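You operate a simulated robot arm through the tools that you are given. There is no shell and no other tool.

You are at the controls of a simulated robot arm. One attempt, no reset.

TASK
Make the white boiler tight for its air test.
Fine: shut the blue drain knob, screw home the valve that stands short on its thread, turn the black probe clamp knob tight and shut the yellow bleed knob of the blue pump. The probe stays where it is.

Only the result counts: the job must be done as asked and must still hold three seconds after the hand-in. Knocking over, shifting, dropping, spilling or breaking anything else fails it.

THE ROBOT
A 7-joint arm with a three-finger gripper, fixed in place. Base frame: the origin is at the foot of the arm, x ahead of it, y to its left, z up. Lengths are in m, angles in degrees, forces in N, time in s.
Its first joint turns from -166.0 to 166.0 degrees. Payload 2.69 kg.
The tool frame sits at the grasp point between the pads (the TCP): z along the fingers, y along the line on which they close. The tips reach 0.03 m beyond it. The gripper opens to 0.128 m. The gripper's body begins 0.117 m behind the TCP.
Orientation is that of the tool frame in the base frame, as a unit quaternion [w, x, y, z]. With the fingers straight down and closing along the base's y, the tool's x points along the base's -x, its y along +y and its z along -z.

THE INTERFACE
- The arm moves only by the tool play_rows. Its argument "rows" is a list of rows, each an object (a shift or turn left out is 0, a gripper value left out holds the last) with "translation": the shift along the tool's x, y, z in m, a list of three; "dr": the turn, a rotation vector about the tool's x, y, z in degrees, a list of three; "hand": the closure in counts, from 0 (fully open) to 255 (shut). In form: [{"translation": [tx, ty, tz], "dr": [rx, ry, rz], "hand": hand}, ...]. A call has 1 to 20 rows; each row shifts and turns the commanded pose from where the row before left it, along the tool's axes as they then stand. A row lasts 0.2 s, in which the tool goes at most 0.05 m and 8.6 degrees; a call with a longer step from one row to the next is refused whole, and so is a gripper value outside its range. A pose out of reach is approached as far as the arm can. The call stops where the force on the tool passes 50 N (or 10 N more than at its start, if that is more) or the arm is blocked; 0.2 s more then pass. Each finger halts on what it meets, pressing with about 23 N; the grip force reading is that of the motor and also rises with nothing between the fingers. The clock runs only during rows and for 0.2 s after the last one: add rows that do not move to give the fingers time. It gives the time, the measured TCP pose, the force on the tool (base axes), the opening and the grip force at its end, in the units of the frame above (readings bear some noise), with the torque about the TCP (base axes, N m) and any sound that the robot's microphone picked up.
- Cameras (640 x 400 px; columns grow to the right, rows downward): "scene" is fixed at [0.3986, -0.5088, 1.8506]; the picture's right is [0.96, -0.26, 0.00], its down [-0.12, -0.44, -0.89] and it looks along [0.23, 0.86, -0.46] (base axes); focal length 352 px, centre (320, 200). "wrist" rides on the gripper at [0.058, 0.054, -0.131] in the tool frame; the picture's right is [-0.68, 0.74, 0.00], its down [-0.62, -0.57, -0.55] and it looks along [-0.40, -0.37, 0.84] (tool axes); focal length 234 px, centre (320, 200). There is no depth. A picture from a camera that has moved, and an enlarged one, comes with that camera's place and axes in the base frame and with its lens. The place of the scene camera against the robot may be out by one fixed shift of up to 0.018 m in any direction.
- camera(camera): a new picture of that camera. No time passes.
- raise_lower(by): slides the trunk up (or, below 0, down) by that many m; the arm rides with it, the base frame stays. It gives what a move gives, with no picture.
- zoom(camera, box): a new picture of the part [left, top, right, bottom] of that camera's present view, enlarged. No time passes.
- sign_off(): hands the job in; it is judged then, once.

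Nothing tells you positions but the pictures and the camera data. Unless the task says otherwise, let go and move clear before handing in.

The tools are called after "Call:" as a command line: name --argument value ..., lists and objects as JSON in quotes. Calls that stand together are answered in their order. play_rows: Moves the arm, as the interface text tells. Its arguments: {"type":"object","properties":{"rows":{"type":"array","items":{"type":"object","properties":{"translation":{"type":"array","items":{"type":"number"}},"dr":{"type":"array","items":{"type":"number"}},"hand":{"type":"number"}}}}},"required":["rows"]} The other tools are called the same way: raise_lower (by) slides the trunk up or down; camera (camera) takes a picture; zoom (camera, box) takes an enlarged picture of a part of a camera's view; sign_off () hands the job in.

At the start:

```text
time_s: 0.0
tool_pos: [0.5049, 0.4826, 1.4789]
ee_rot: [-0.001, 0.001, 1.0, 0.001]
wrist_force: [-1.1, 0.3, -0.5]
ft_torque: [-0.03, -0.02, 0.02]
finger_gap: 0.128
grasp_force: 0.0
trunk travel left (down, up): [-0.15, 0.2]
```

scene: 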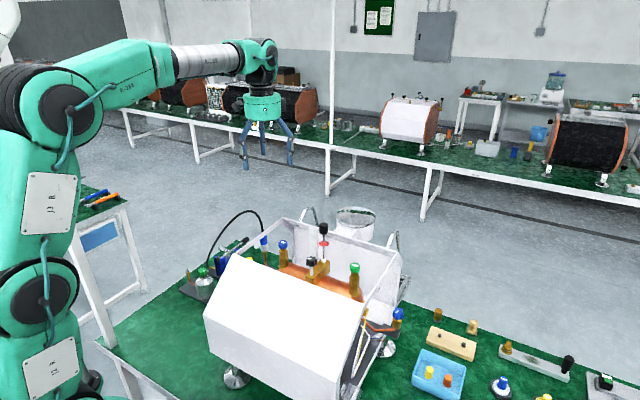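
wrist: 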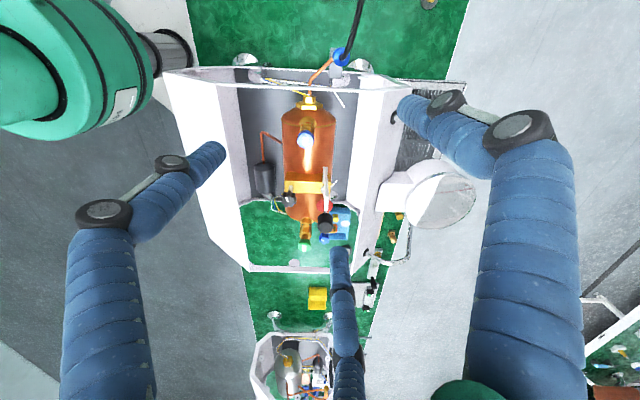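

I see a white boiler on a green bench with several knobs and a blue pump to its left. I'll zoom in on the pictures to find each knob before moving.

Call:
zoom --camera "scene" --box '[160, 190, 320, 290]'

Call:
zoom --camera "scene" --box '[290, 200, 450, 300]'

Call:
zoom --camera "scene" --box '[320, 280, 512, 400]'

Call:
zoom --camera "wrist" --box '[160, 20, 480, 220]'

Call:
zoom --camera "wrist" --box '[240, 100, 400, 200]'

Call:
zoom --camera "wrist" --box '[240, 180, 400, 280]'

```text
4.00 times, centred on (240, 240) of scene
camera zoom: at [0.3986, -0.5088, 1.8506], right [0.96, -0.26, 0.0], down [-0.12, -0.44, -0.89], along [0.23, 0.86, -0.46], focal length 1408 px, centre (640, 40)
```

zoom: 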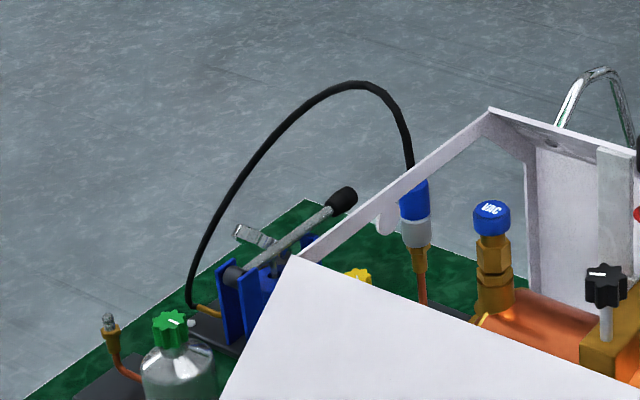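

```text
4.00 times, centred on (370, 250) of scene
camera zoom: at [0.3986, -0.5088, 1.8506], right [0.96, -0.26, 0.0], down [-0.12, -0.44, -0.89], along [0.23, 0.86, -0.46], focal length 1408 px, centre (120, 0)
```

zoom: 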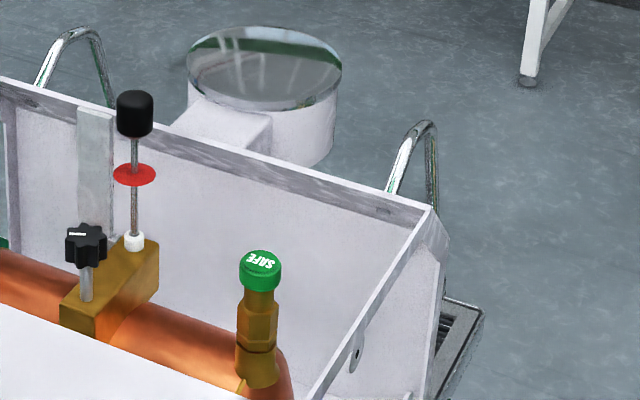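

```text
3.33 times, centred on (416, 340) of scene
camera zoom: at [0.3986, -0.5088, 1.8506], right [0.96, -0.26, 0.0], down [-0.12, -0.44, -0.89], along [0.23, 0.86, -0.46], focal length 1173 px, centre (0, -267)
```

zoom: 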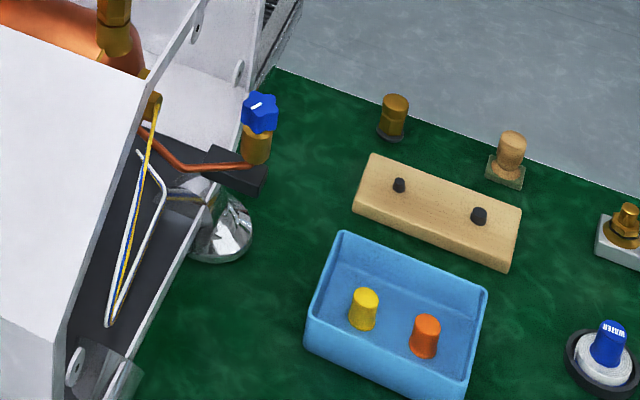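

```text
2.00 times, centred on (320, 120) of wrist
camera zoom: at [0.4462, 0.5351, 1.6102], right [0.68, 0.74, 0.0], down [0.62, -0.57, 0.55], along [0.4, -0.37, -0.84], focal length 468 px, centre (320, 360)
```

zoom: 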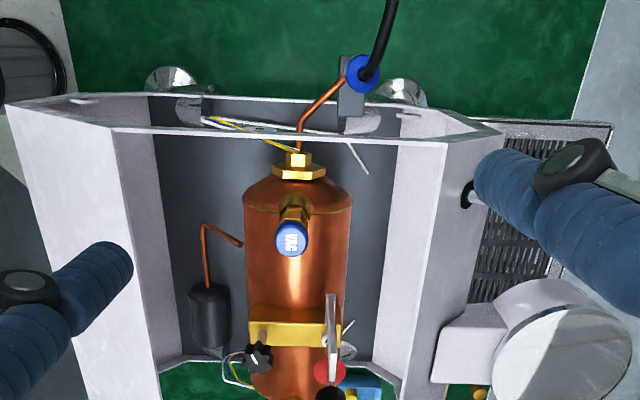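

```text
4.00 times, centred on (320, 150) of wrist
camera zoom: at [0.4462, 0.5351, 1.6102], right [0.68, 0.74, 0.0], down [0.62, -0.57, 0.55], along [0.4, -0.37, -0.84], focal length 937 px, centre (320, 400)
```

zoom: 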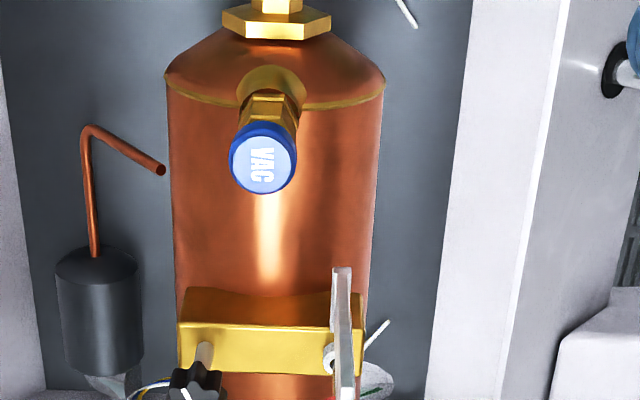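

```text
4.00 times, centred on (320, 230) of wrist
camera zoom: at [0.4462, 0.5351, 1.6102], right [0.68, 0.74, 0.0], down [0.62, -0.57, 0.55], along [0.4, -0.37, -0.84], focal length 937 px, centre (320, 80)
```

zoom: 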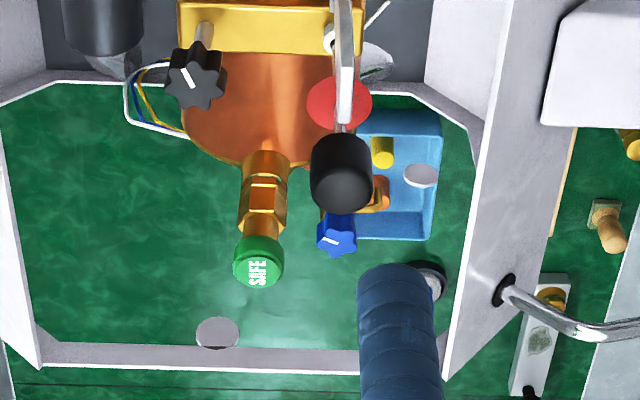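

The pictures place the VAC cap near (0.53, 0.43, 1.21), the SAFE cap near (0.70, 0.25, 1.22), the drain knob near (0.83, 0.20, 1.05) and the clamp knob near (0.59, 0.31, 1.21). I'll look at the gripper and at finer details of the valves and pump.

Call:
zoom --camera "scene" --box '[200, 60, 328, 180]'

Call:
zoom --camera "scene" --box '[335, 250, 375, 310]'

Call:
zoom --camera "scene" --box '[260, 220, 330, 290]'

Call:
zoom --camera "scene" --box '[200, 220, 280, 290]'

Call:
zoom --camera "wrist" --box '[280, 110, 350, 170]'

Call:
zoom --camera "wrist" --box '[280, 190, 360, 260]'

Call:
zoom --camera "scene" --box '[380, 290, 420, 340]'

```text
3.33 times, centred on (264, 120) of scene
camera zoom: at [0.3986, -0.5088, 1.8506], right [0.96, -0.26, 0.0], down [-0.12, -0.44, -0.89], along [0.23, 0.86, -0.46], focal length 1173 px, centre (507, 467)
```

zoom: 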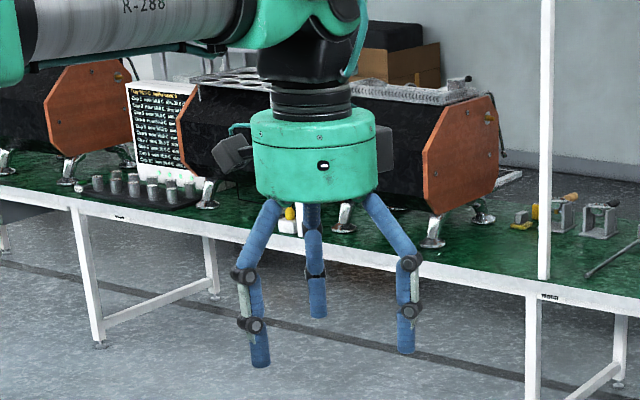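

```text
6.67 times, centred on (355, 280) of scene
camera zoom: at [0.3986, -0.5088, 1.8506], right [0.96, -0.26, 0.0], down [-0.12, -0.44, -0.89], along [0.23, 0.86, -0.46], focal length 2346 px, centre (87, -333)
```

zoom: 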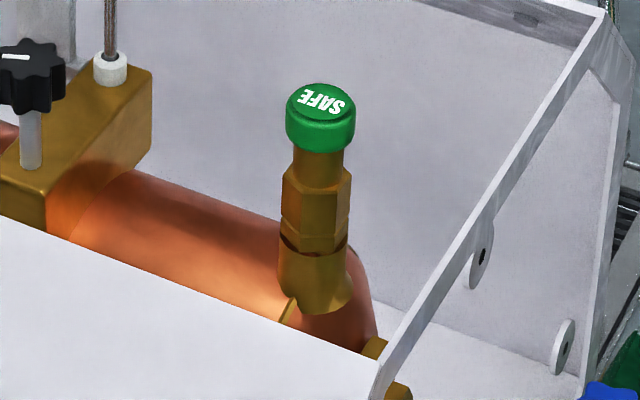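

```text
5.71 times, centred on (295, 255) of scene
camera zoom: at [0.3986, -0.5088, 1.8506], right [0.96, -0.26, 0.0], down [-0.12, -0.44, -0.89], along [0.23, 0.86, -0.46], focal length 2011 px, centre (463, -114)
```

zoom: 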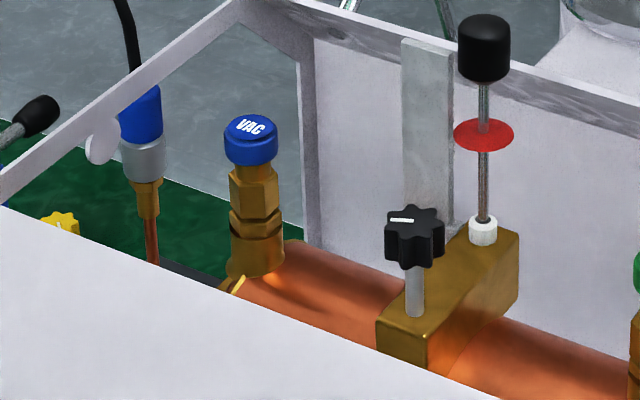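

```text
5.71 times, centred on (240, 255) of scene
camera zoom: at [0.3986, -0.5088, 1.8506], right [0.96, -0.26, 0.0], down [-0.12, -0.44, -0.89], along [0.23, 0.86, -0.46], focal length 2011 px, centre (777, -114)
```

zoom: 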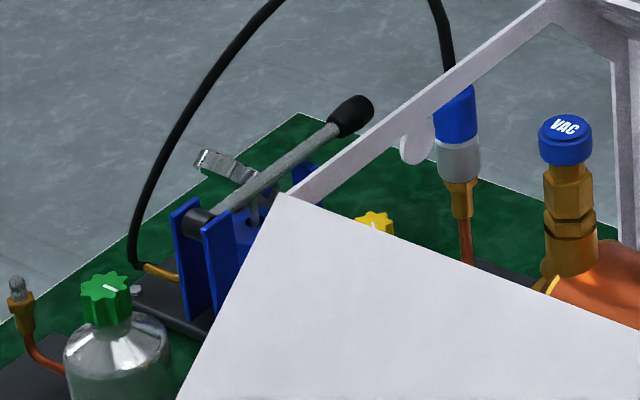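

```text
6.67 times, centred on (315, 140) of wrist
camera zoom: at [0.4462, 0.5351, 1.6102], right [0.68, 0.74, 0.0], down [0.62, -0.57, 0.55], along [0.4, -0.37, -0.84], focal length 1561 px, centre (353, 600)
```

zoom: 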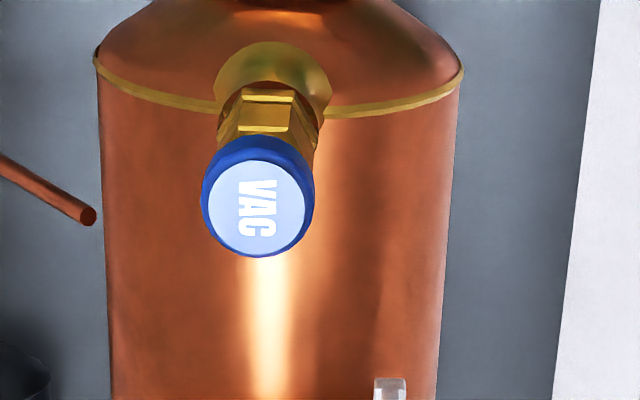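

```text
5.71 times, centred on (320, 225) of wrist
camera zoom: at [0.4462, 0.5351, 1.6102], right [0.68, 0.74, 0.0], down [0.62, -0.57, 0.55], along [0.4, -0.37, -0.84], focal length 1338 px, centre (320, 57)
```

zoom: 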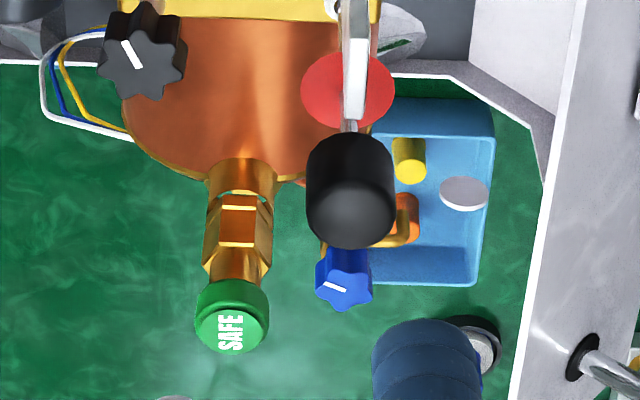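

```text
8.00 times, centred on (400, 315) of scene
camera zoom: at [0.3986, -0.5088, 1.8506], right [0.96, -0.26, 0.0], down [-0.12, -0.44, -0.89], along [0.23, 0.86, -0.46], focal length 2816 px, centre (-320, -720)
```

zoom: 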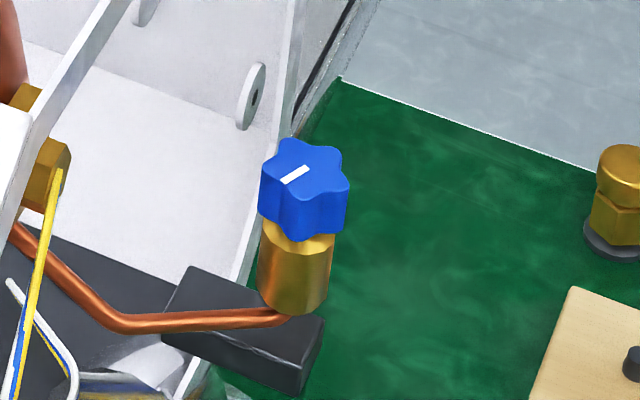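

The hand shows three finger tips spread evenly around the TCP. I'll move high above the left side, clear of the hose, to see the pump and the yellow knob with the wrist camera.

Call:
play_rows --rows '[{"translation": [0.022, 0.022, 0.008], "hand": 0}, {"translation": [0.022, 0.022, 0.008]}, {"translation": [0.022, 0.022, 0.008]}, {"translation": [0.022, 0.022, 0.008]}, {"translation": [0.022, 0.022, 0.008]}, {"translation": [0.022, 0.022, 0.008]}, {"translation": [0.022, 0.022, 0.008]}, {"translation": [0.022, 0.022, 0.008]}, {"translation": [0, 0, 0]}]'

Call:
camera --camera "wrist"

Call:
camera --camera "scene"

```text
time_s: 2.0
tool_pos: [0.3284, 0.6577, 1.4167]
ee_rot: [0.0, 0.0, 1.0, 0.0]
wrist_force: [-1.2, 0.0, -0.1]
ft_torque: [-0.04, -0.05, 0.01]
finger_gap: 0.1279
grasp_force: 0.1
trunk travel left (down, up): [-0.15, 0.2]
```

```text
taken
camera wrist: at [0.2689, 0.7116, 1.5463], right [0.68, 0.74, 0.0], down [0.62, -0.57, 0.55], along [0.4, -0.37, -0.84], focal length 234 px, centre (320, 200)
```

wrist: 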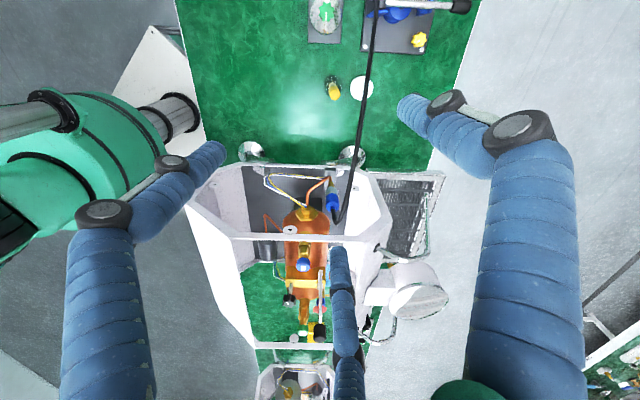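

```text
taken
```

scene: 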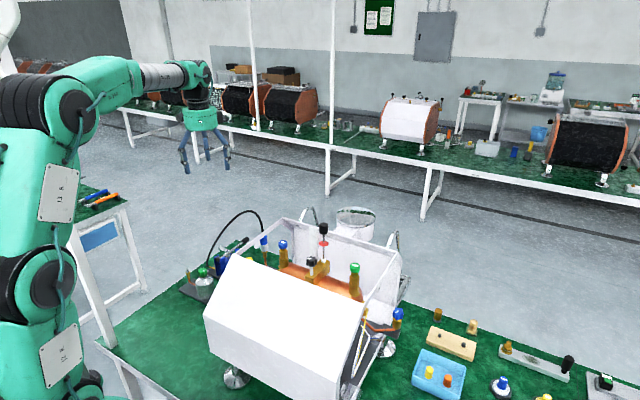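

The yellow knob shows at the top of the wrist view, and I place it near (0.43, 0.91, 0.83), which is at the edge of reach. I'll zoom in on it and its surroundings.

Call:
zoom --camera "wrist" --box '[300, 0, 460, 100]'

Call:
zoom --camera "wrist" --box '[240, 150, 400, 250]'

Call:
zoom --camera "wrist" --box '[240, 250, 400, 350]'

```text
4.00 times, centred on (380, 50) of wrist
camera zoom: at [0.2689, 0.7116, 1.5463], right [0.68, 0.74, 0.0], down [0.62, -0.57, 0.55], along [0.4, -0.37, -0.84], focal length 937 px, centre (80, 800)
```

zoom: 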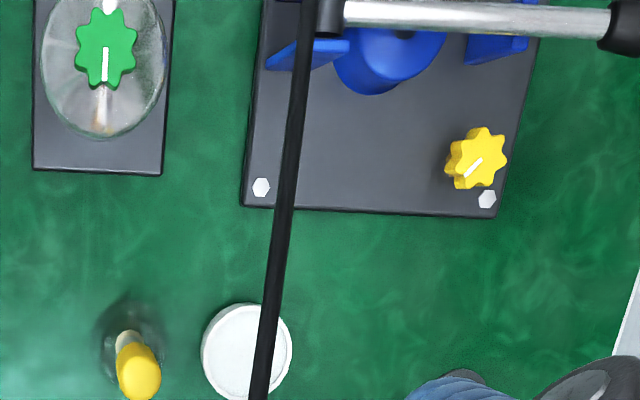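

```text
4.00 times, centred on (320, 200) of wrist
camera zoom: at [0.2689, 0.7116, 1.5463], right [0.68, 0.74, 0.0], down [0.62, -0.57, 0.55], along [0.4, -0.37, -0.84], focal length 937 px, centre (320, 200)
```

zoom: 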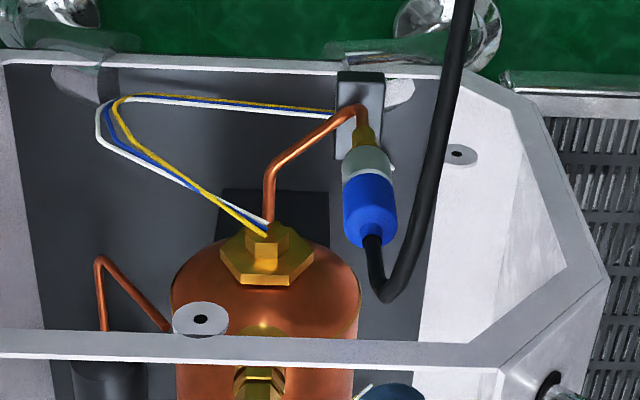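

```text
4.00 times, centred on (320, 300) of wrist
camera zoom: at [0.2689, 0.7116, 1.5463], right [0.68, 0.74, 0.0], down [0.62, -0.57, 0.55], along [0.4, -0.37, -0.84], focal length 937 px, centre (320, -200)
```

zoom: 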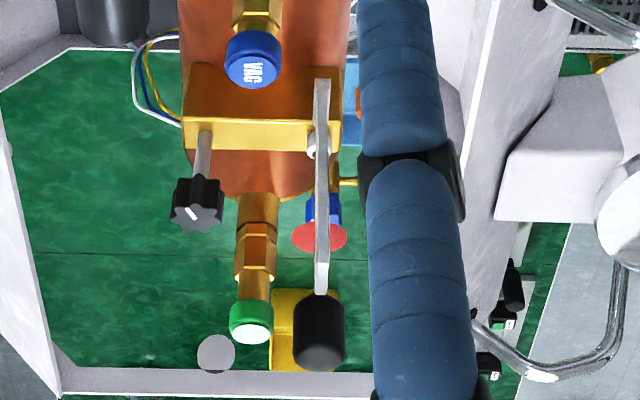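

I'll zoom in tightly on the two brass valves to see which one has thread showing, and on the pump and clamp knobs.

Call:
zoom --camera "scene" --box '[263, 238, 311, 268]'

Call:
zoom --camera "scene" --box '[330, 260, 378, 290]'

Call:
zoom --camera "wrist" --box '[287, 250, 319, 270]'

Call:
zoom --camera "wrist" --box '[279, 296, 327, 336]'

Call:
zoom --camera "scene" --box '[296, 220, 344, 280]'

```text
13.33 times, centred on (287, 253) of scene
camera zoom: at [0.3986, -0.5088, 1.8506], right [0.96, -0.26, 0.0], down [-0.12, -0.44, -0.89], along [0.23, 0.86, -0.46], focal length 4693 px, centre (760, -507)
```

zoom: 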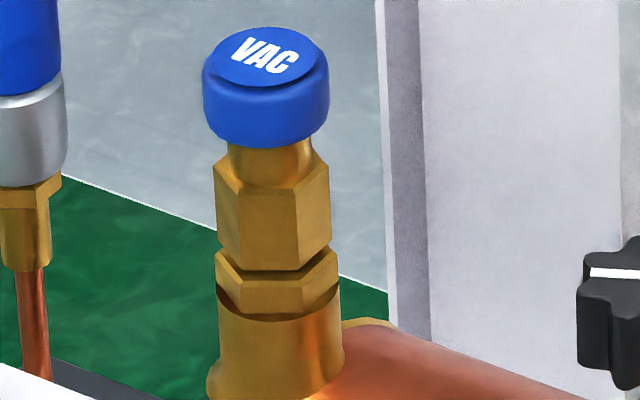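

```text
13.33 times, centred on (354, 275) of scene
camera zoom: at [0.3986, -0.5088, 1.8506], right [0.96, -0.26, 0.0], down [-0.12, -0.44, -0.89], along [0.23, 0.86, -0.46], focal length 4693 px, centre (-133, -800)
```

zoom: 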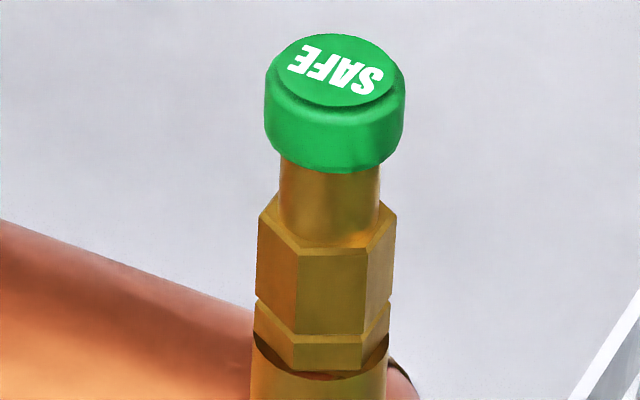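

```text
16.00 times, centred on (303, 260) of wrist
camera zoom: at [0.2689, 0.7116, 1.5463], right [0.68, 0.74, 0.0], down [0.62, -0.57, 0.55], along [0.4, -0.37, -0.84], focal length 3747 px, centre (592, -760)
```

zoom: 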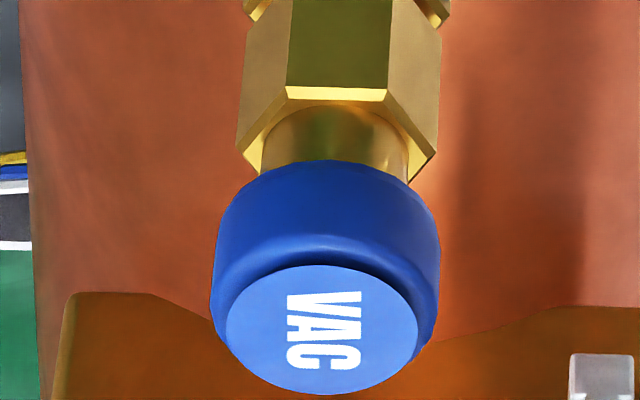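

```text
10.00 times, centred on (303, 316) of wrist
camera zoom: at [0.2689, 0.7116, 1.5463], right [0.68, 0.74, 0.0], down [0.62, -0.57, 0.55], along [0.4, -0.37, -0.84], focal length 2342 px, centre (490, -960)
```

zoom: 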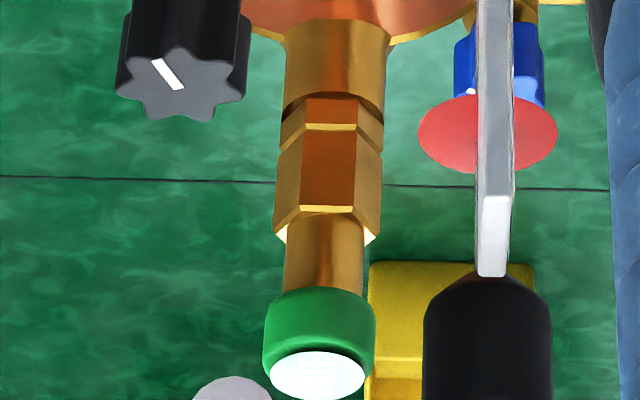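

```text
6.67 times, centred on (320, 250) of scene
camera zoom: at [0.3986, -0.5088, 1.8506], right [0.96, -0.26, 0.0], down [-0.12, -0.44, -0.89], along [0.23, 0.86, -0.46], focal length 2346 px, centre (320, -133)
```

zoom: 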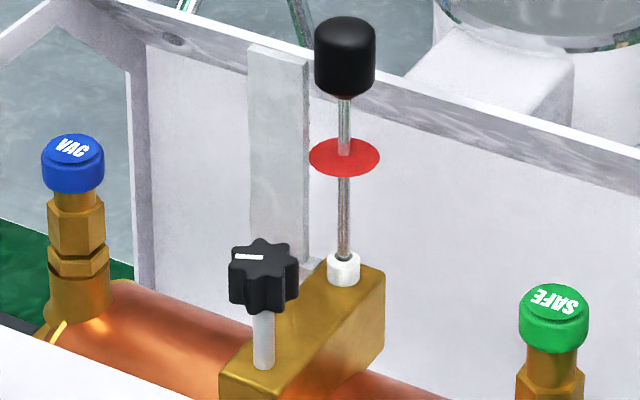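

Both valves have notches between their hexes, so I can't yet tell which one stands short. I'll compare them with the other boilers in the background before moving in for a side view.

Call:
zoom --camera "scene" --box '[370, 85, 450, 155]'

Call:
zoom --camera "scene" --box '[275, 250, 291, 260]'

Call:
zoom --camera "scene" --box '[346, 276, 362, 286]'

Call:
zoom --camera "scene" --box '[480, 330, 640, 400]'

```text
5.71 times, centred on (410, 120) of scene
camera zoom: at [0.3986, -0.5088, 1.8506], right [0.96, -0.26, 0.0], down [-0.12, -0.44, -0.89], along [0.23, 0.86, -0.46], focal length 2011 px, centre (-194, 657)
```

zoom: 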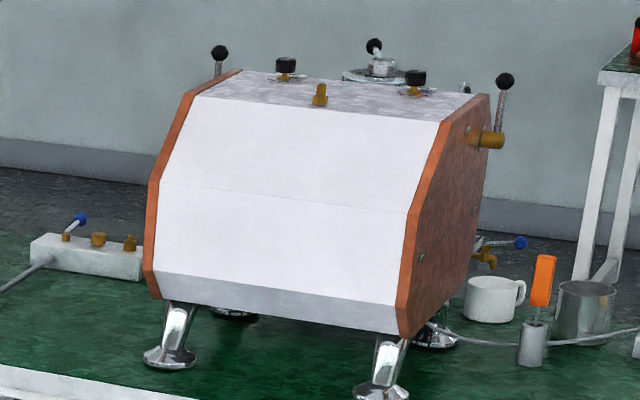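

```text
16.00 times, centred on (283, 255) of scene
camera zoom: at [0.3986, -0.5088, 1.8506], right [0.96, -0.26, 0.0], down [-0.12, -0.44, -0.89], along [0.23, 0.86, -0.46], focal length 5631 px, centre (912, -680)
```

zoom: 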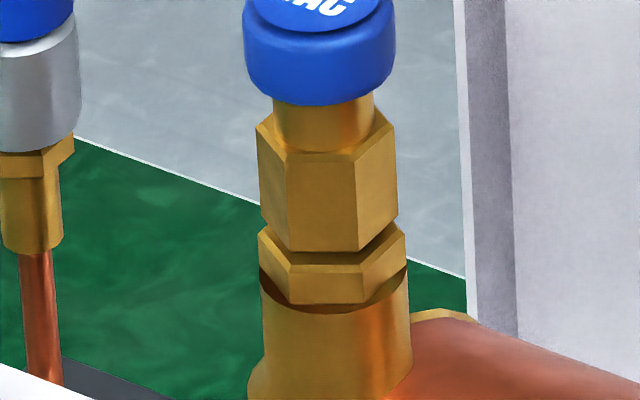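

```text
16.00 times, centred on (354, 281) of scene
camera zoom: at [0.3986, -0.5088, 1.8506], right [0.96, -0.26, 0.0], down [-0.12, -0.44, -0.89], along [0.23, 0.86, -0.46], focal length 5631 px, centre (-224, -1096)
```

zoom: 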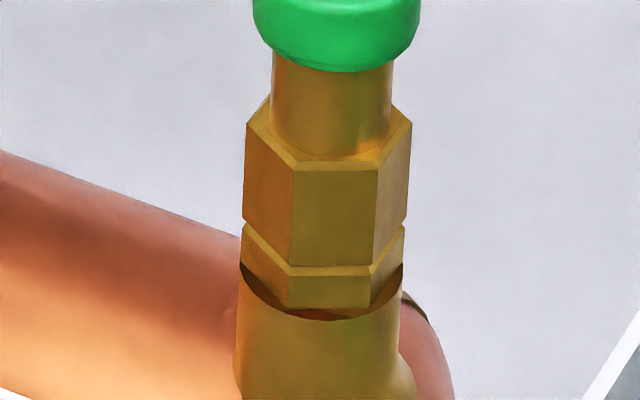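

```text
4.00 times, centred on (560, 365) of scene
camera zoom: at [0.3986, -0.5088, 1.8506], right [0.96, -0.26, 0.0], down [-0.12, -0.44, -0.89], along [0.23, 0.86, -0.46], focal length 1408 px, centre (-640, -460)
```

zoom: 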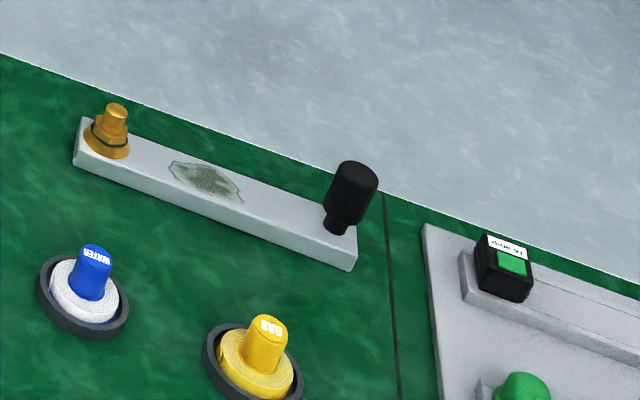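

In VAC the two hexes look out of line with a gap, and in SAFE they look seated, but I want a level side view to be sure. I'll move the camera to look through the open left end of the case, keeping clear of the hose.

Call:
play_rows --rows '[{"translation": [0.0176, -0.0016, 0.036]}, {"translation": [0.0176, -0.0016, 0.036]}, {"translation": [0.0176, -0.0016, 0.036]}, {"translation": [0.0176, -0.0016, 0.036]}, {"translation": [0.0176, -0.0016, 0.036]}, {"dr": [5.55, -6.05, 0]}, {"dr": [5.55, -6.05, 0]}, {"dr": [5.55, -6.05, 0]}, {"dr": [5.55, -6.05, 0]}, {"dr": [5.55, -6.05, 0]}, {"dr": [5.55, -6.05, 0]}, {"dr": [0, 0, 0]}]'

Call:
camera --camera "wrist"

Call:
camera --camera "scene"

```text
time_s: 4.8
tool_pos: [0.2608, 0.6433, 1.2622]
ee_rot: [0.304, 0.022, 0.914, -0.268]
wrist_force: [0.6, -0.2, 0.3]
ft_torque: [0.04, -0.02, 0.0]
finger_gap: 0.1282
grasp_force: 0.1
trunk travel left (down, up): [-0.15, 0.2]
stopped in row 12: the arm was blocked; the commanded pose is now the measured one
```

```text
taken
camera wrist: at [0.1527, 0.7477, 1.2913], right [0.7, 0.71, 0.03], down [0.09, -0.13, 0.99], along [0.71, -0.69, -0.16], focal length 234 px, centre (320, 200)
```

wrist: 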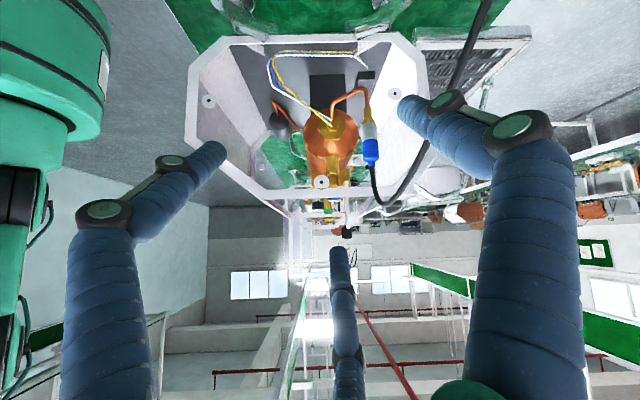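

```text
taken
```

scene: 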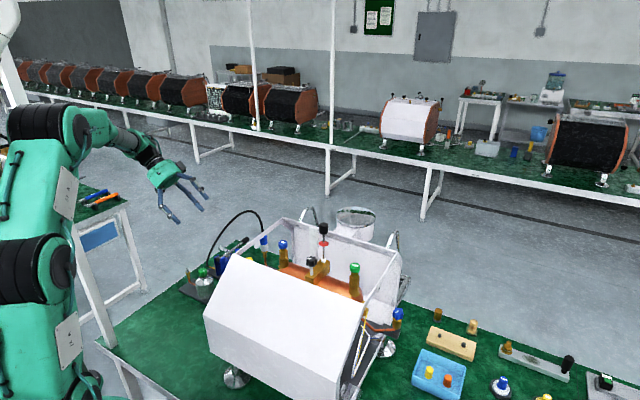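

The arm stopped a little short of the pose, but the view is level and upside down. I'll zoom in on the valves.

Call:
zoom --camera "wrist" --box '[296, 150, 376, 240]'

Call:
zoom --camera "wrist" --box '[310, 180, 358, 220]'

```text
4.44 times, centred on (336, 195) of wrist
camera zoom: at [0.1527, 0.7477, 1.2913], right [0.7, 0.71, 0.03], down [0.09, -0.13, 0.99], along [0.71, -0.69, -0.16], focal length 1041 px, centre (249, 222)
```

zoom: 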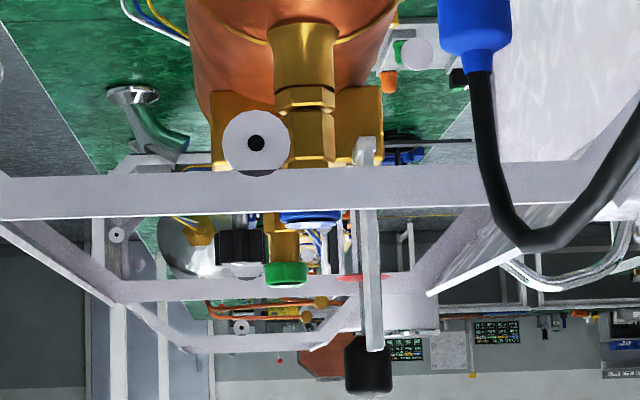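

```text
10.00 times, centred on (334, 200) of wrist
camera zoom: at [0.1527, 0.7477, 1.2913], right [0.7, 0.71, 0.03], down [0.09, -0.13, 0.99], along [0.71, -0.69, -0.16], focal length 2342 px, centre (180, 200)
```

zoom: 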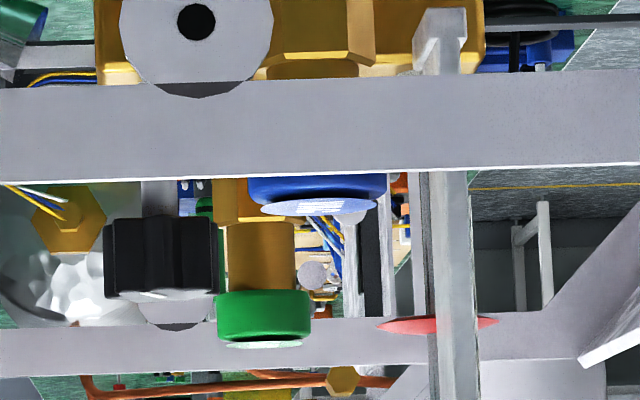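

Call:
zoom --camera "wrist" --box '[319, 162, 351, 190]'

Call:
zoom --camera "wrist" --box '[320, 164, 348, 182]'

```text
14.29 times, centred on (335, 176) of wrist
camera zoom: at [0.1527, 0.7477, 1.2913], right [0.7, 0.71, 0.03], down [0.09, -0.13, 0.99], along [0.71, -0.69, -0.16], focal length 3345 px, centre (106, 543)
```

zoom: 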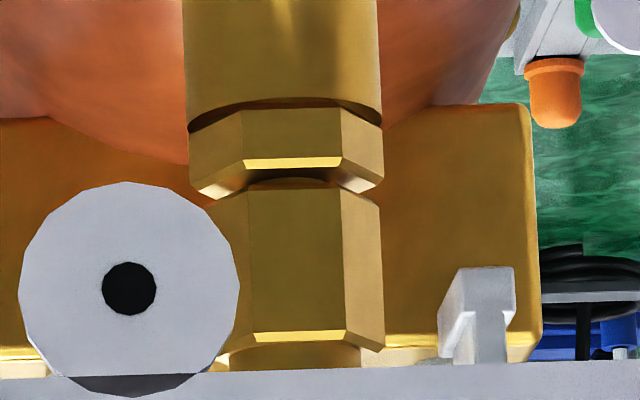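

```text
16.00 times, centred on (334, 173) of wrist
camera zoom: at [0.1527, 0.7477, 1.2913], right [0.7, 0.71, 0.03], down [0.09, -0.13, 0.99], along [0.71, -0.69, -0.16], focal length 3747 px, centre (96, 632)
```

zoom: 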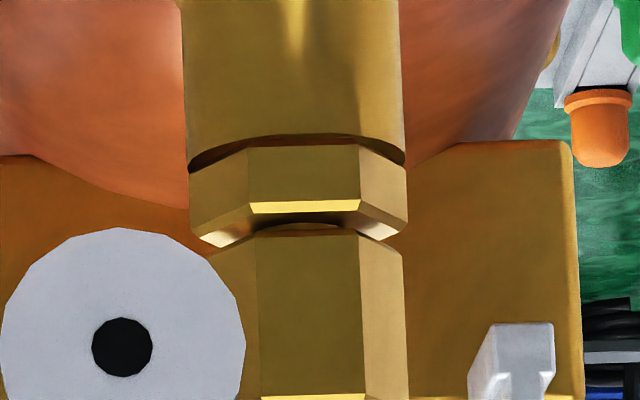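

From the side, VAC's upper hex stands about 2 mm clear of the lower one, while SAFE looks seated, so VAC is the short valve. I'll tilt the tool back upright and test how the hand closes.

Call:
play_rows --rows '[{"dr": [-5.55, 6.05, 0], "hand": 128}, {"dr": [-5.55, 6.05, 0]}, {"dr": [-5.55, 6.05, 0]}, {"dr": [-5.55, 6.05, 0]}, {"dr": [-5.55, 6.05, 0]}, {"translation": [0, 0, 0]}]'

Call:
camera --camera "wrist"

Call:
zoom --camera "scene" --box '[100, 100, 260, 200]'

```text
time_s: 6.2
tool_pos: [0.2574, 0.6432, 1.2532]
ee_rot: [0.052, 0.014, 0.998, -0.034]
wrist_force: [-0.2, -1.1, -0.5]
ft_torque: [0.15, -0.02, 0.04]
finger_gap: 0.0637
grasp_force: 0.2
trunk travel left (down, up): [-0.15, 0.2]
```

```text
taken
camera wrist: at [0.1867, 0.7063, 1.3736], right [0.69, 0.72, 0.02], down [0.54, -0.54, 0.65], along [0.48, -0.44, -0.76], focal length 234 px, centre (320, 200)
```

wrist: 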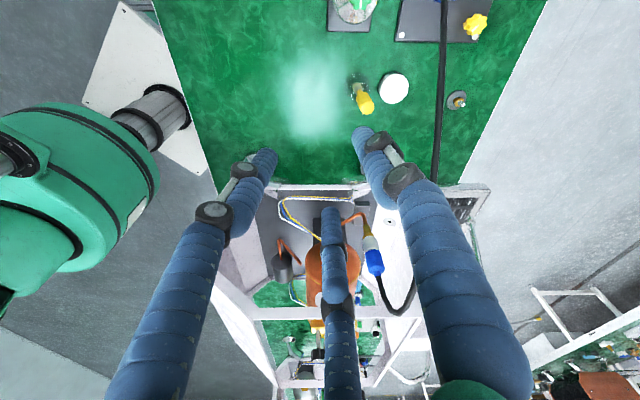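

```text
4.00 times, centred on (180, 150) of scene
camera zoom: at [0.3986, -0.5088, 1.8506], right [0.96, -0.26, 0.0], down [-0.12, -0.44, -0.89], along [0.23, 0.86, -0.46], focal length 1408 px, centre (880, 400)
```

zoom: 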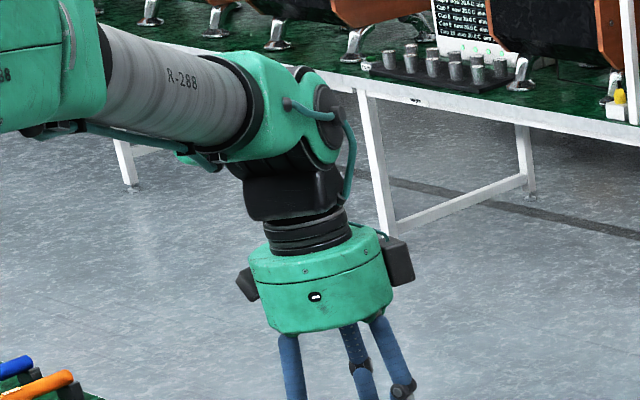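

All three fingers close evenly, so the grip is centred on the TCP. I'll straighten the tool, rise, and go above the VAC valve.

Call:
play_rows --rows '[{"dr": [-3.9, 5.96, -1.6]}, {"translation": [0, 0, -0.045]}, {"translation": [0, 0, -0.045]}, {"translation": [0, 0, -0.045]}, {"translation": [-0.03375, -0.0271, 0]}, {"translation": [-0.03375, -0.0271, 0]}, {"translation": [-0.03375, -0.0271, 0]}, {"translation": [-0.03375, -0.0271, 0]}, {"translation": [-0.03375, -0.0271, 0]}, {"translation": [-0.03375, -0.0271, 0]}, {"translation": [-0.03375, -0.0271, 0]}, {"translation": [-0.03375, -0.0271, 0]}, {"translation": [0, 0, 0]}]'

Call:
camera --camera "wrist"

Call:
camera --camera "scene"

```text
time_s: 9.0
tool_pos: [0.5276, 0.426, 1.3951]
ee_rot: [0.003, -0.001, 1.0, 0.006]
wrist_force: [0.4, -0.1, 1.2]
ft_torque: [0.03, 0.08, -0.05]
finger_gap: 0.0637
grasp_force: 0.1
trunk travel left (down, up): [-0.15, 0.2]
```

```text
taken
camera wrist: at [0.4687, 0.4789, 1.5263], right [0.68, 0.74, 0.01], down [0.61, -0.57, 0.54], along [0.41, -0.36, -0.84], focal length 234 px, centre (320, 200)
```

wrist: 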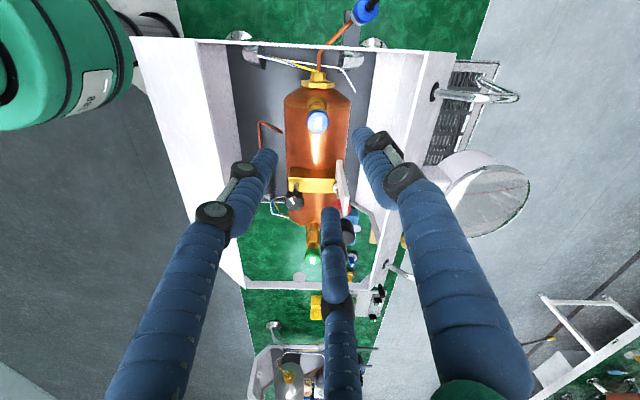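

```text
taken
```

scene: 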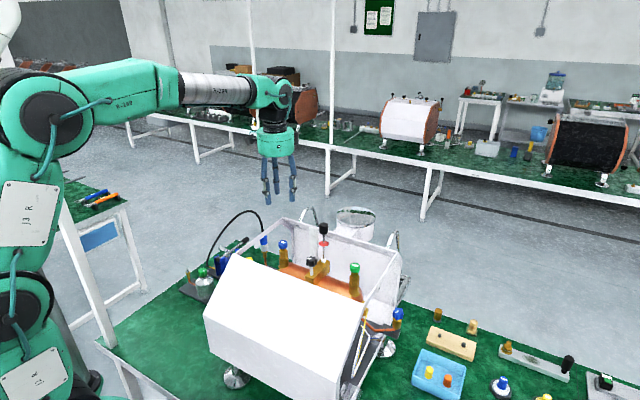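

Call:
zoom --camera "wrist" --box '[293, 105, 341, 135]'

Call:
zoom --camera "wrist" --box '[260, 180, 324, 220]'

Call:
zoom --camera "wrist" --box '[280, 230, 376, 290]'

```text
13.33 times, centred on (317, 120) of wrist
camera zoom: at [0.4687, 0.4789, 1.5263], right [0.68, 0.74, 0.01], down [0.61, -0.57, 0.54], along [0.41, -0.36, -0.84], focal length 3122 px, centre (360, 1267)
```

zoom: 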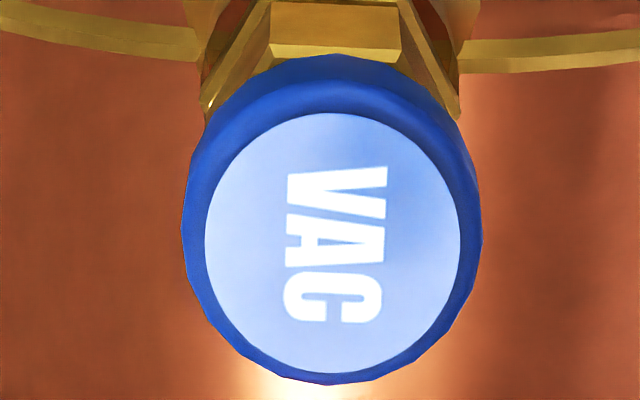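

```text
10.00 times, centred on (292, 200) of wrist
camera zoom: at [0.4687, 0.4789, 1.5263], right [0.68, 0.74, 0.01], down [0.61, -0.57, 0.54], along [0.41, -0.36, -0.84], focal length 2342 px, centre (600, 200)
```

zoom: 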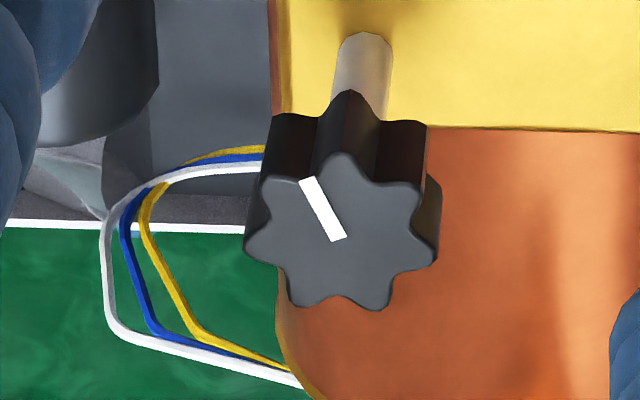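

```text
6.67 times, centred on (328, 260) of wrist
camera zoom: at [0.4687, 0.4789, 1.5263], right [0.68, 0.74, 0.01], down [0.61, -0.57, 0.54], along [0.41, -0.36, -0.84], focal length 1561 px, centre (267, -200)
```

zoom: 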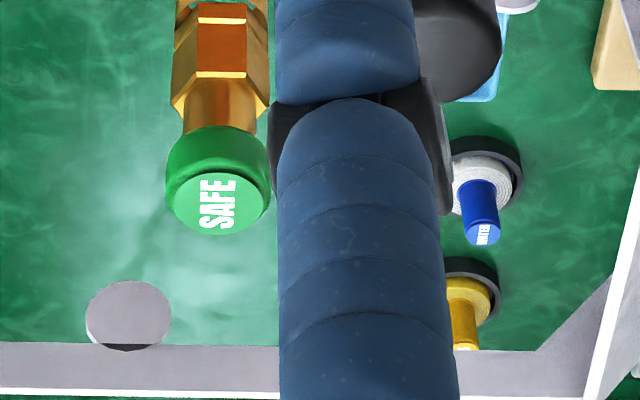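

The VAC cap is about 29 mm across, near (0.530, 0.423, 1.21), and the clamp knob has seven lobes with a white mark. I'll line up over VAC and come down to just above it for a precise check.

Call:
play_rows --rows '[{"translation": [-0.0024, -0.003, 0], "dr": [0.69, 0.34, 0.11]}, {"translation": [0, 0, 0.035]}, {"translation": [0, 0, 0.035]}, {"translation": [0, 0, 0.025]}, {"translation": [0, 0, 0]}, {"translation": [0, 0, 0]}]'

Call:
zoom --camera "wrist" --box '[240, 100, 400, 200]'

Call:
zoom --camera "scene" --box '[240, 150, 400, 250]'

```text
time_s: 10.4
tool_pos: [0.5314, 0.4238, 1.2989]
ee_rot: [0.0, 0.001, 1.0, -0.001]
wrist_force: [0.0, -0.2, -0.5]
ft_torque: [0.01, 0.02, 0.0]
finger_gap: 0.0638
grasp_force: 0.0
trunk travel left (down, up): [-0.15, 0.2]
```

```text
4.00 times, centred on (320, 150) of wrist
camera zoom: at [0.4724, 0.4766, 1.4303], right [0.68, 0.74, 0.0], down [0.62, -0.57, 0.55], along [0.4, -0.37, -0.84], focal length 937 px, centre (320, 400)
```

zoom: 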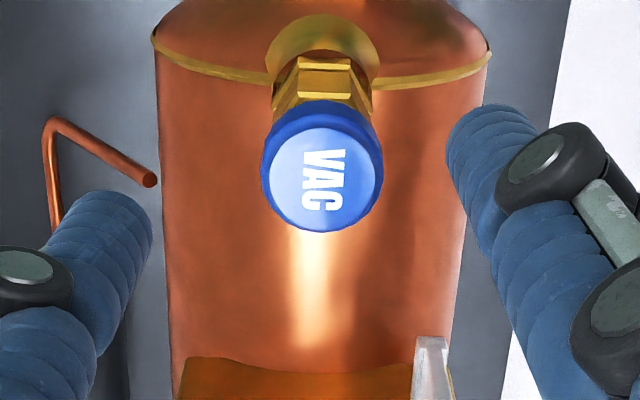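

```text
4.00 times, centred on (320, 200) of scene
camera zoom: at [0.3986, -0.5088, 1.8506], right [0.96, -0.26, 0.0], down [-0.12, -0.44, -0.89], along [0.23, 0.86, -0.46], focal length 1408 px, centre (320, 200)
```

zoom: 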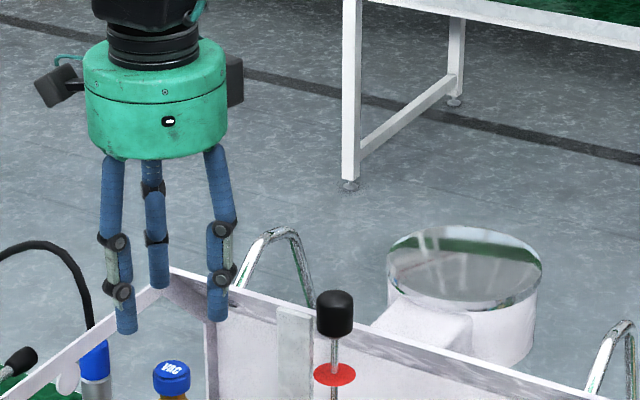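

The cap is centred under the TCP to within about 1.5 mm. I'll go down so the tips sit around the cap, then close on it.

Call:
play_rows --rows '[{"translation": [-0.001, 0.001, 0.03]}, {"translation": [0, 0, 0.03]}, {"translation": [0, 0, 0.025]}, {"translation": [0, 0, 0]}, {"hand": 255}, {"translation": [0, 0, 0]}, {"translation": [0, 0, 0]}]'

Call:
zoom --camera "wrist" --box '[240, 120, 400, 220]'

Call:
zoom --camera "scene" --box '[240, 200, 336, 260]'

```text
time_s: 12.0
tool_pos: [0.5295, 0.4244, 1.2157]
ee_rot: [0.0, 0.001, 1.0, -0.001]
wrist_force: [2.8, -0.7, 0.2]
ft_torque: [0.01, -0.13, -0.02]
finger_gap: 0.0279
grasp_force: 22.8
trunk travel left (down, up): [-0.15, 0.2]
```

```text
4.00 times, centred on (320, 170) of wrist
camera zoom: at [0.4719, 0.4778, 1.3465], right [0.68, 0.74, 0.0], down [0.62, -0.57, 0.55], along [0.4, -0.37, -0.84], focal length 937 px, centre (320, 320)
```

zoom: 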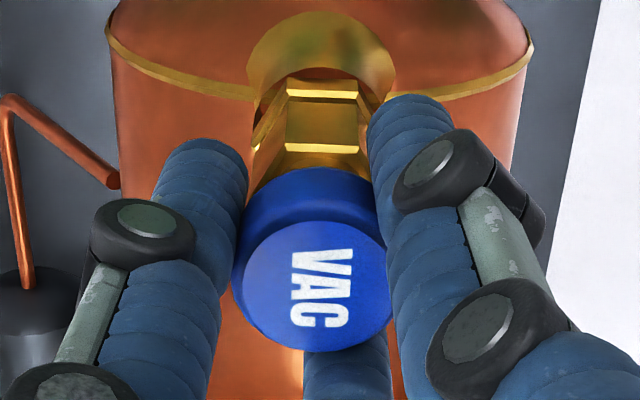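

```text
6.67 times, centred on (288, 230) of scene
camera zoom: at [0.3986, -0.5088, 1.8506], right [0.96, -0.26, 0.0], down [-0.12, -0.44, -0.89], along [0.23, 0.86, -0.46], focal length 2346 px, centre (533, 0)
```

zoom: 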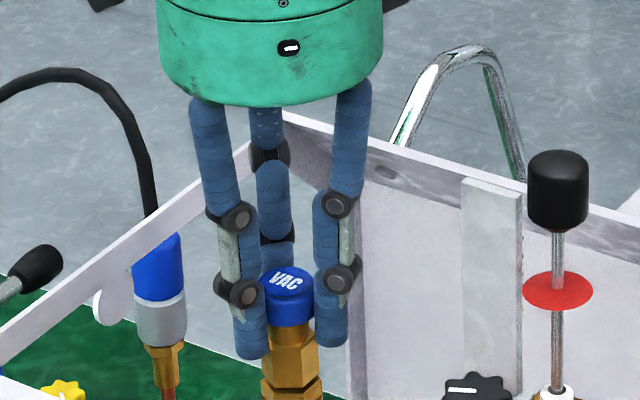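

The fingers hold the VAC cap with a 27.9 mm gap. I'll turn it clockwise seen from above, which is +z of the tool, and watch the torque and where the label points.

Call:
play_rows --rows '[{"dr": [0, 0, 8]}, {"dr": [0, 0, 8]}, {"dr": [0, 0, 8]}, {"dr": [0, 0, 8]}, {"dr": [0, 0, 8]}, {"translation": [0, 0, 0]}]'

Call:
zoom --camera "wrist" --box '[240, 120, 400, 220]'

Call:
zoom --camera "scene" --box '[240, 215, 336, 275]'

```text
time_s: 13.4
tool_pos: [0.5301, 0.4243, 1.2157]
ee_rot: [0.0, 0.343, 0.939, 0.0]
wrist_force: [-6.4, -9.5, -0.3]
ft_torque: [-0.29, 0.26, 0.0]
finger_gap: 0.0277
grasp_force: 23.2
trunk travel left (down, up): [-0.15, 0.2]
```

```text
4.00 times, centred on (320, 170) of wrist
camera zoom: at [0.5205, 0.5029, 1.3462], right [0.99, 0.13, 0.0], down [0.11, -0.83, 0.55], along [0.07, -0.55, -0.84], focal length 937 px, centre (320, 320)
```

zoom: 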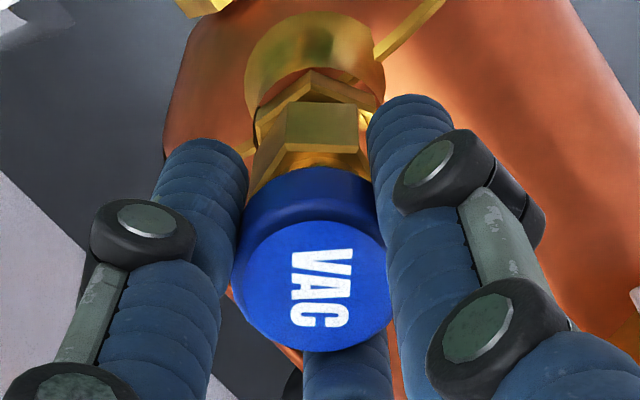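

```text
6.67 times, centred on (288, 245) of scene
camera zoom: at [0.3986, -0.5088, 1.8506], right [0.96, -0.26, 0.0], down [-0.12, -0.44, -0.89], along [0.23, 0.86, -0.46], focal length 2346 px, centre (533, -100)
```

zoom: 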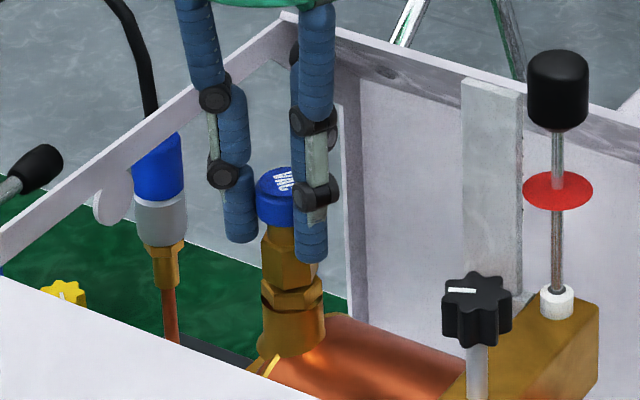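

The cap turns with the hand and the torque is low. I'll keep turning.

Call:
play_rows --rows '[{"dr": [0, 0, 8]}, {"dr": [0, 0, 8]}, {"dr": [0, 0, 8]}, {"dr": [0, 0, 8]}, {"dr": [0, 0, 8]}, {"dr": [0, 0, 8]}, {"dr": [0, 0, 8]}, {"dr": [0, 0, 8]}, {"translation": [0, 0, 0]}]'

Call:
zoom --camera "wrist" --box '[240, 120, 400, 220]'

Call:
zoom --camera "scene" --box '[240, 215, 336, 275]'

```text
time_s: 15.4
tool_pos: [0.5294, 0.4248, 1.2157]
ee_rot: [-0.001, 0.788, 0.616, -0.001]
wrist_force: [-8.9, -10.0, -6.4]
ft_torque: [-0.3, 0.2, -0.02]
finger_gap: 0.028
grasp_force: 23.2
trunk travel left (down, up): [-0.15, 0.2]
```

```text
4.00 times, centred on (320, 170) of wrist
camera zoom: at [0.597, 0.4676, 1.3463], right [0.55, -0.84, 0.0], down [-0.7, -0.46, 0.55], along [-0.46, -0.3, -0.84], focal length 937 px, centre (320, 320)
```

zoom: 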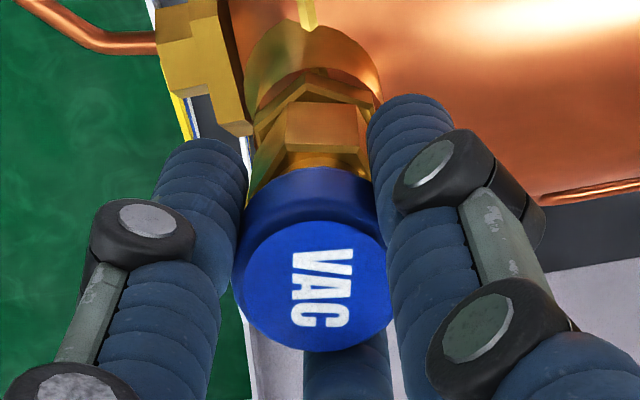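

```text
6.67 times, centred on (288, 245) of scene
camera zoom: at [0.3986, -0.5088, 1.8506], right [0.96, -0.26, 0.0], down [-0.12, -0.44, -0.89], along [0.23, 0.86, -0.46], focal length 2346 px, centre (533, -100)
```

zoom: 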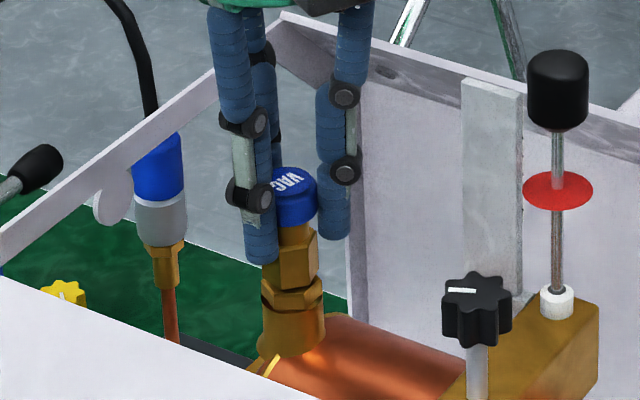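

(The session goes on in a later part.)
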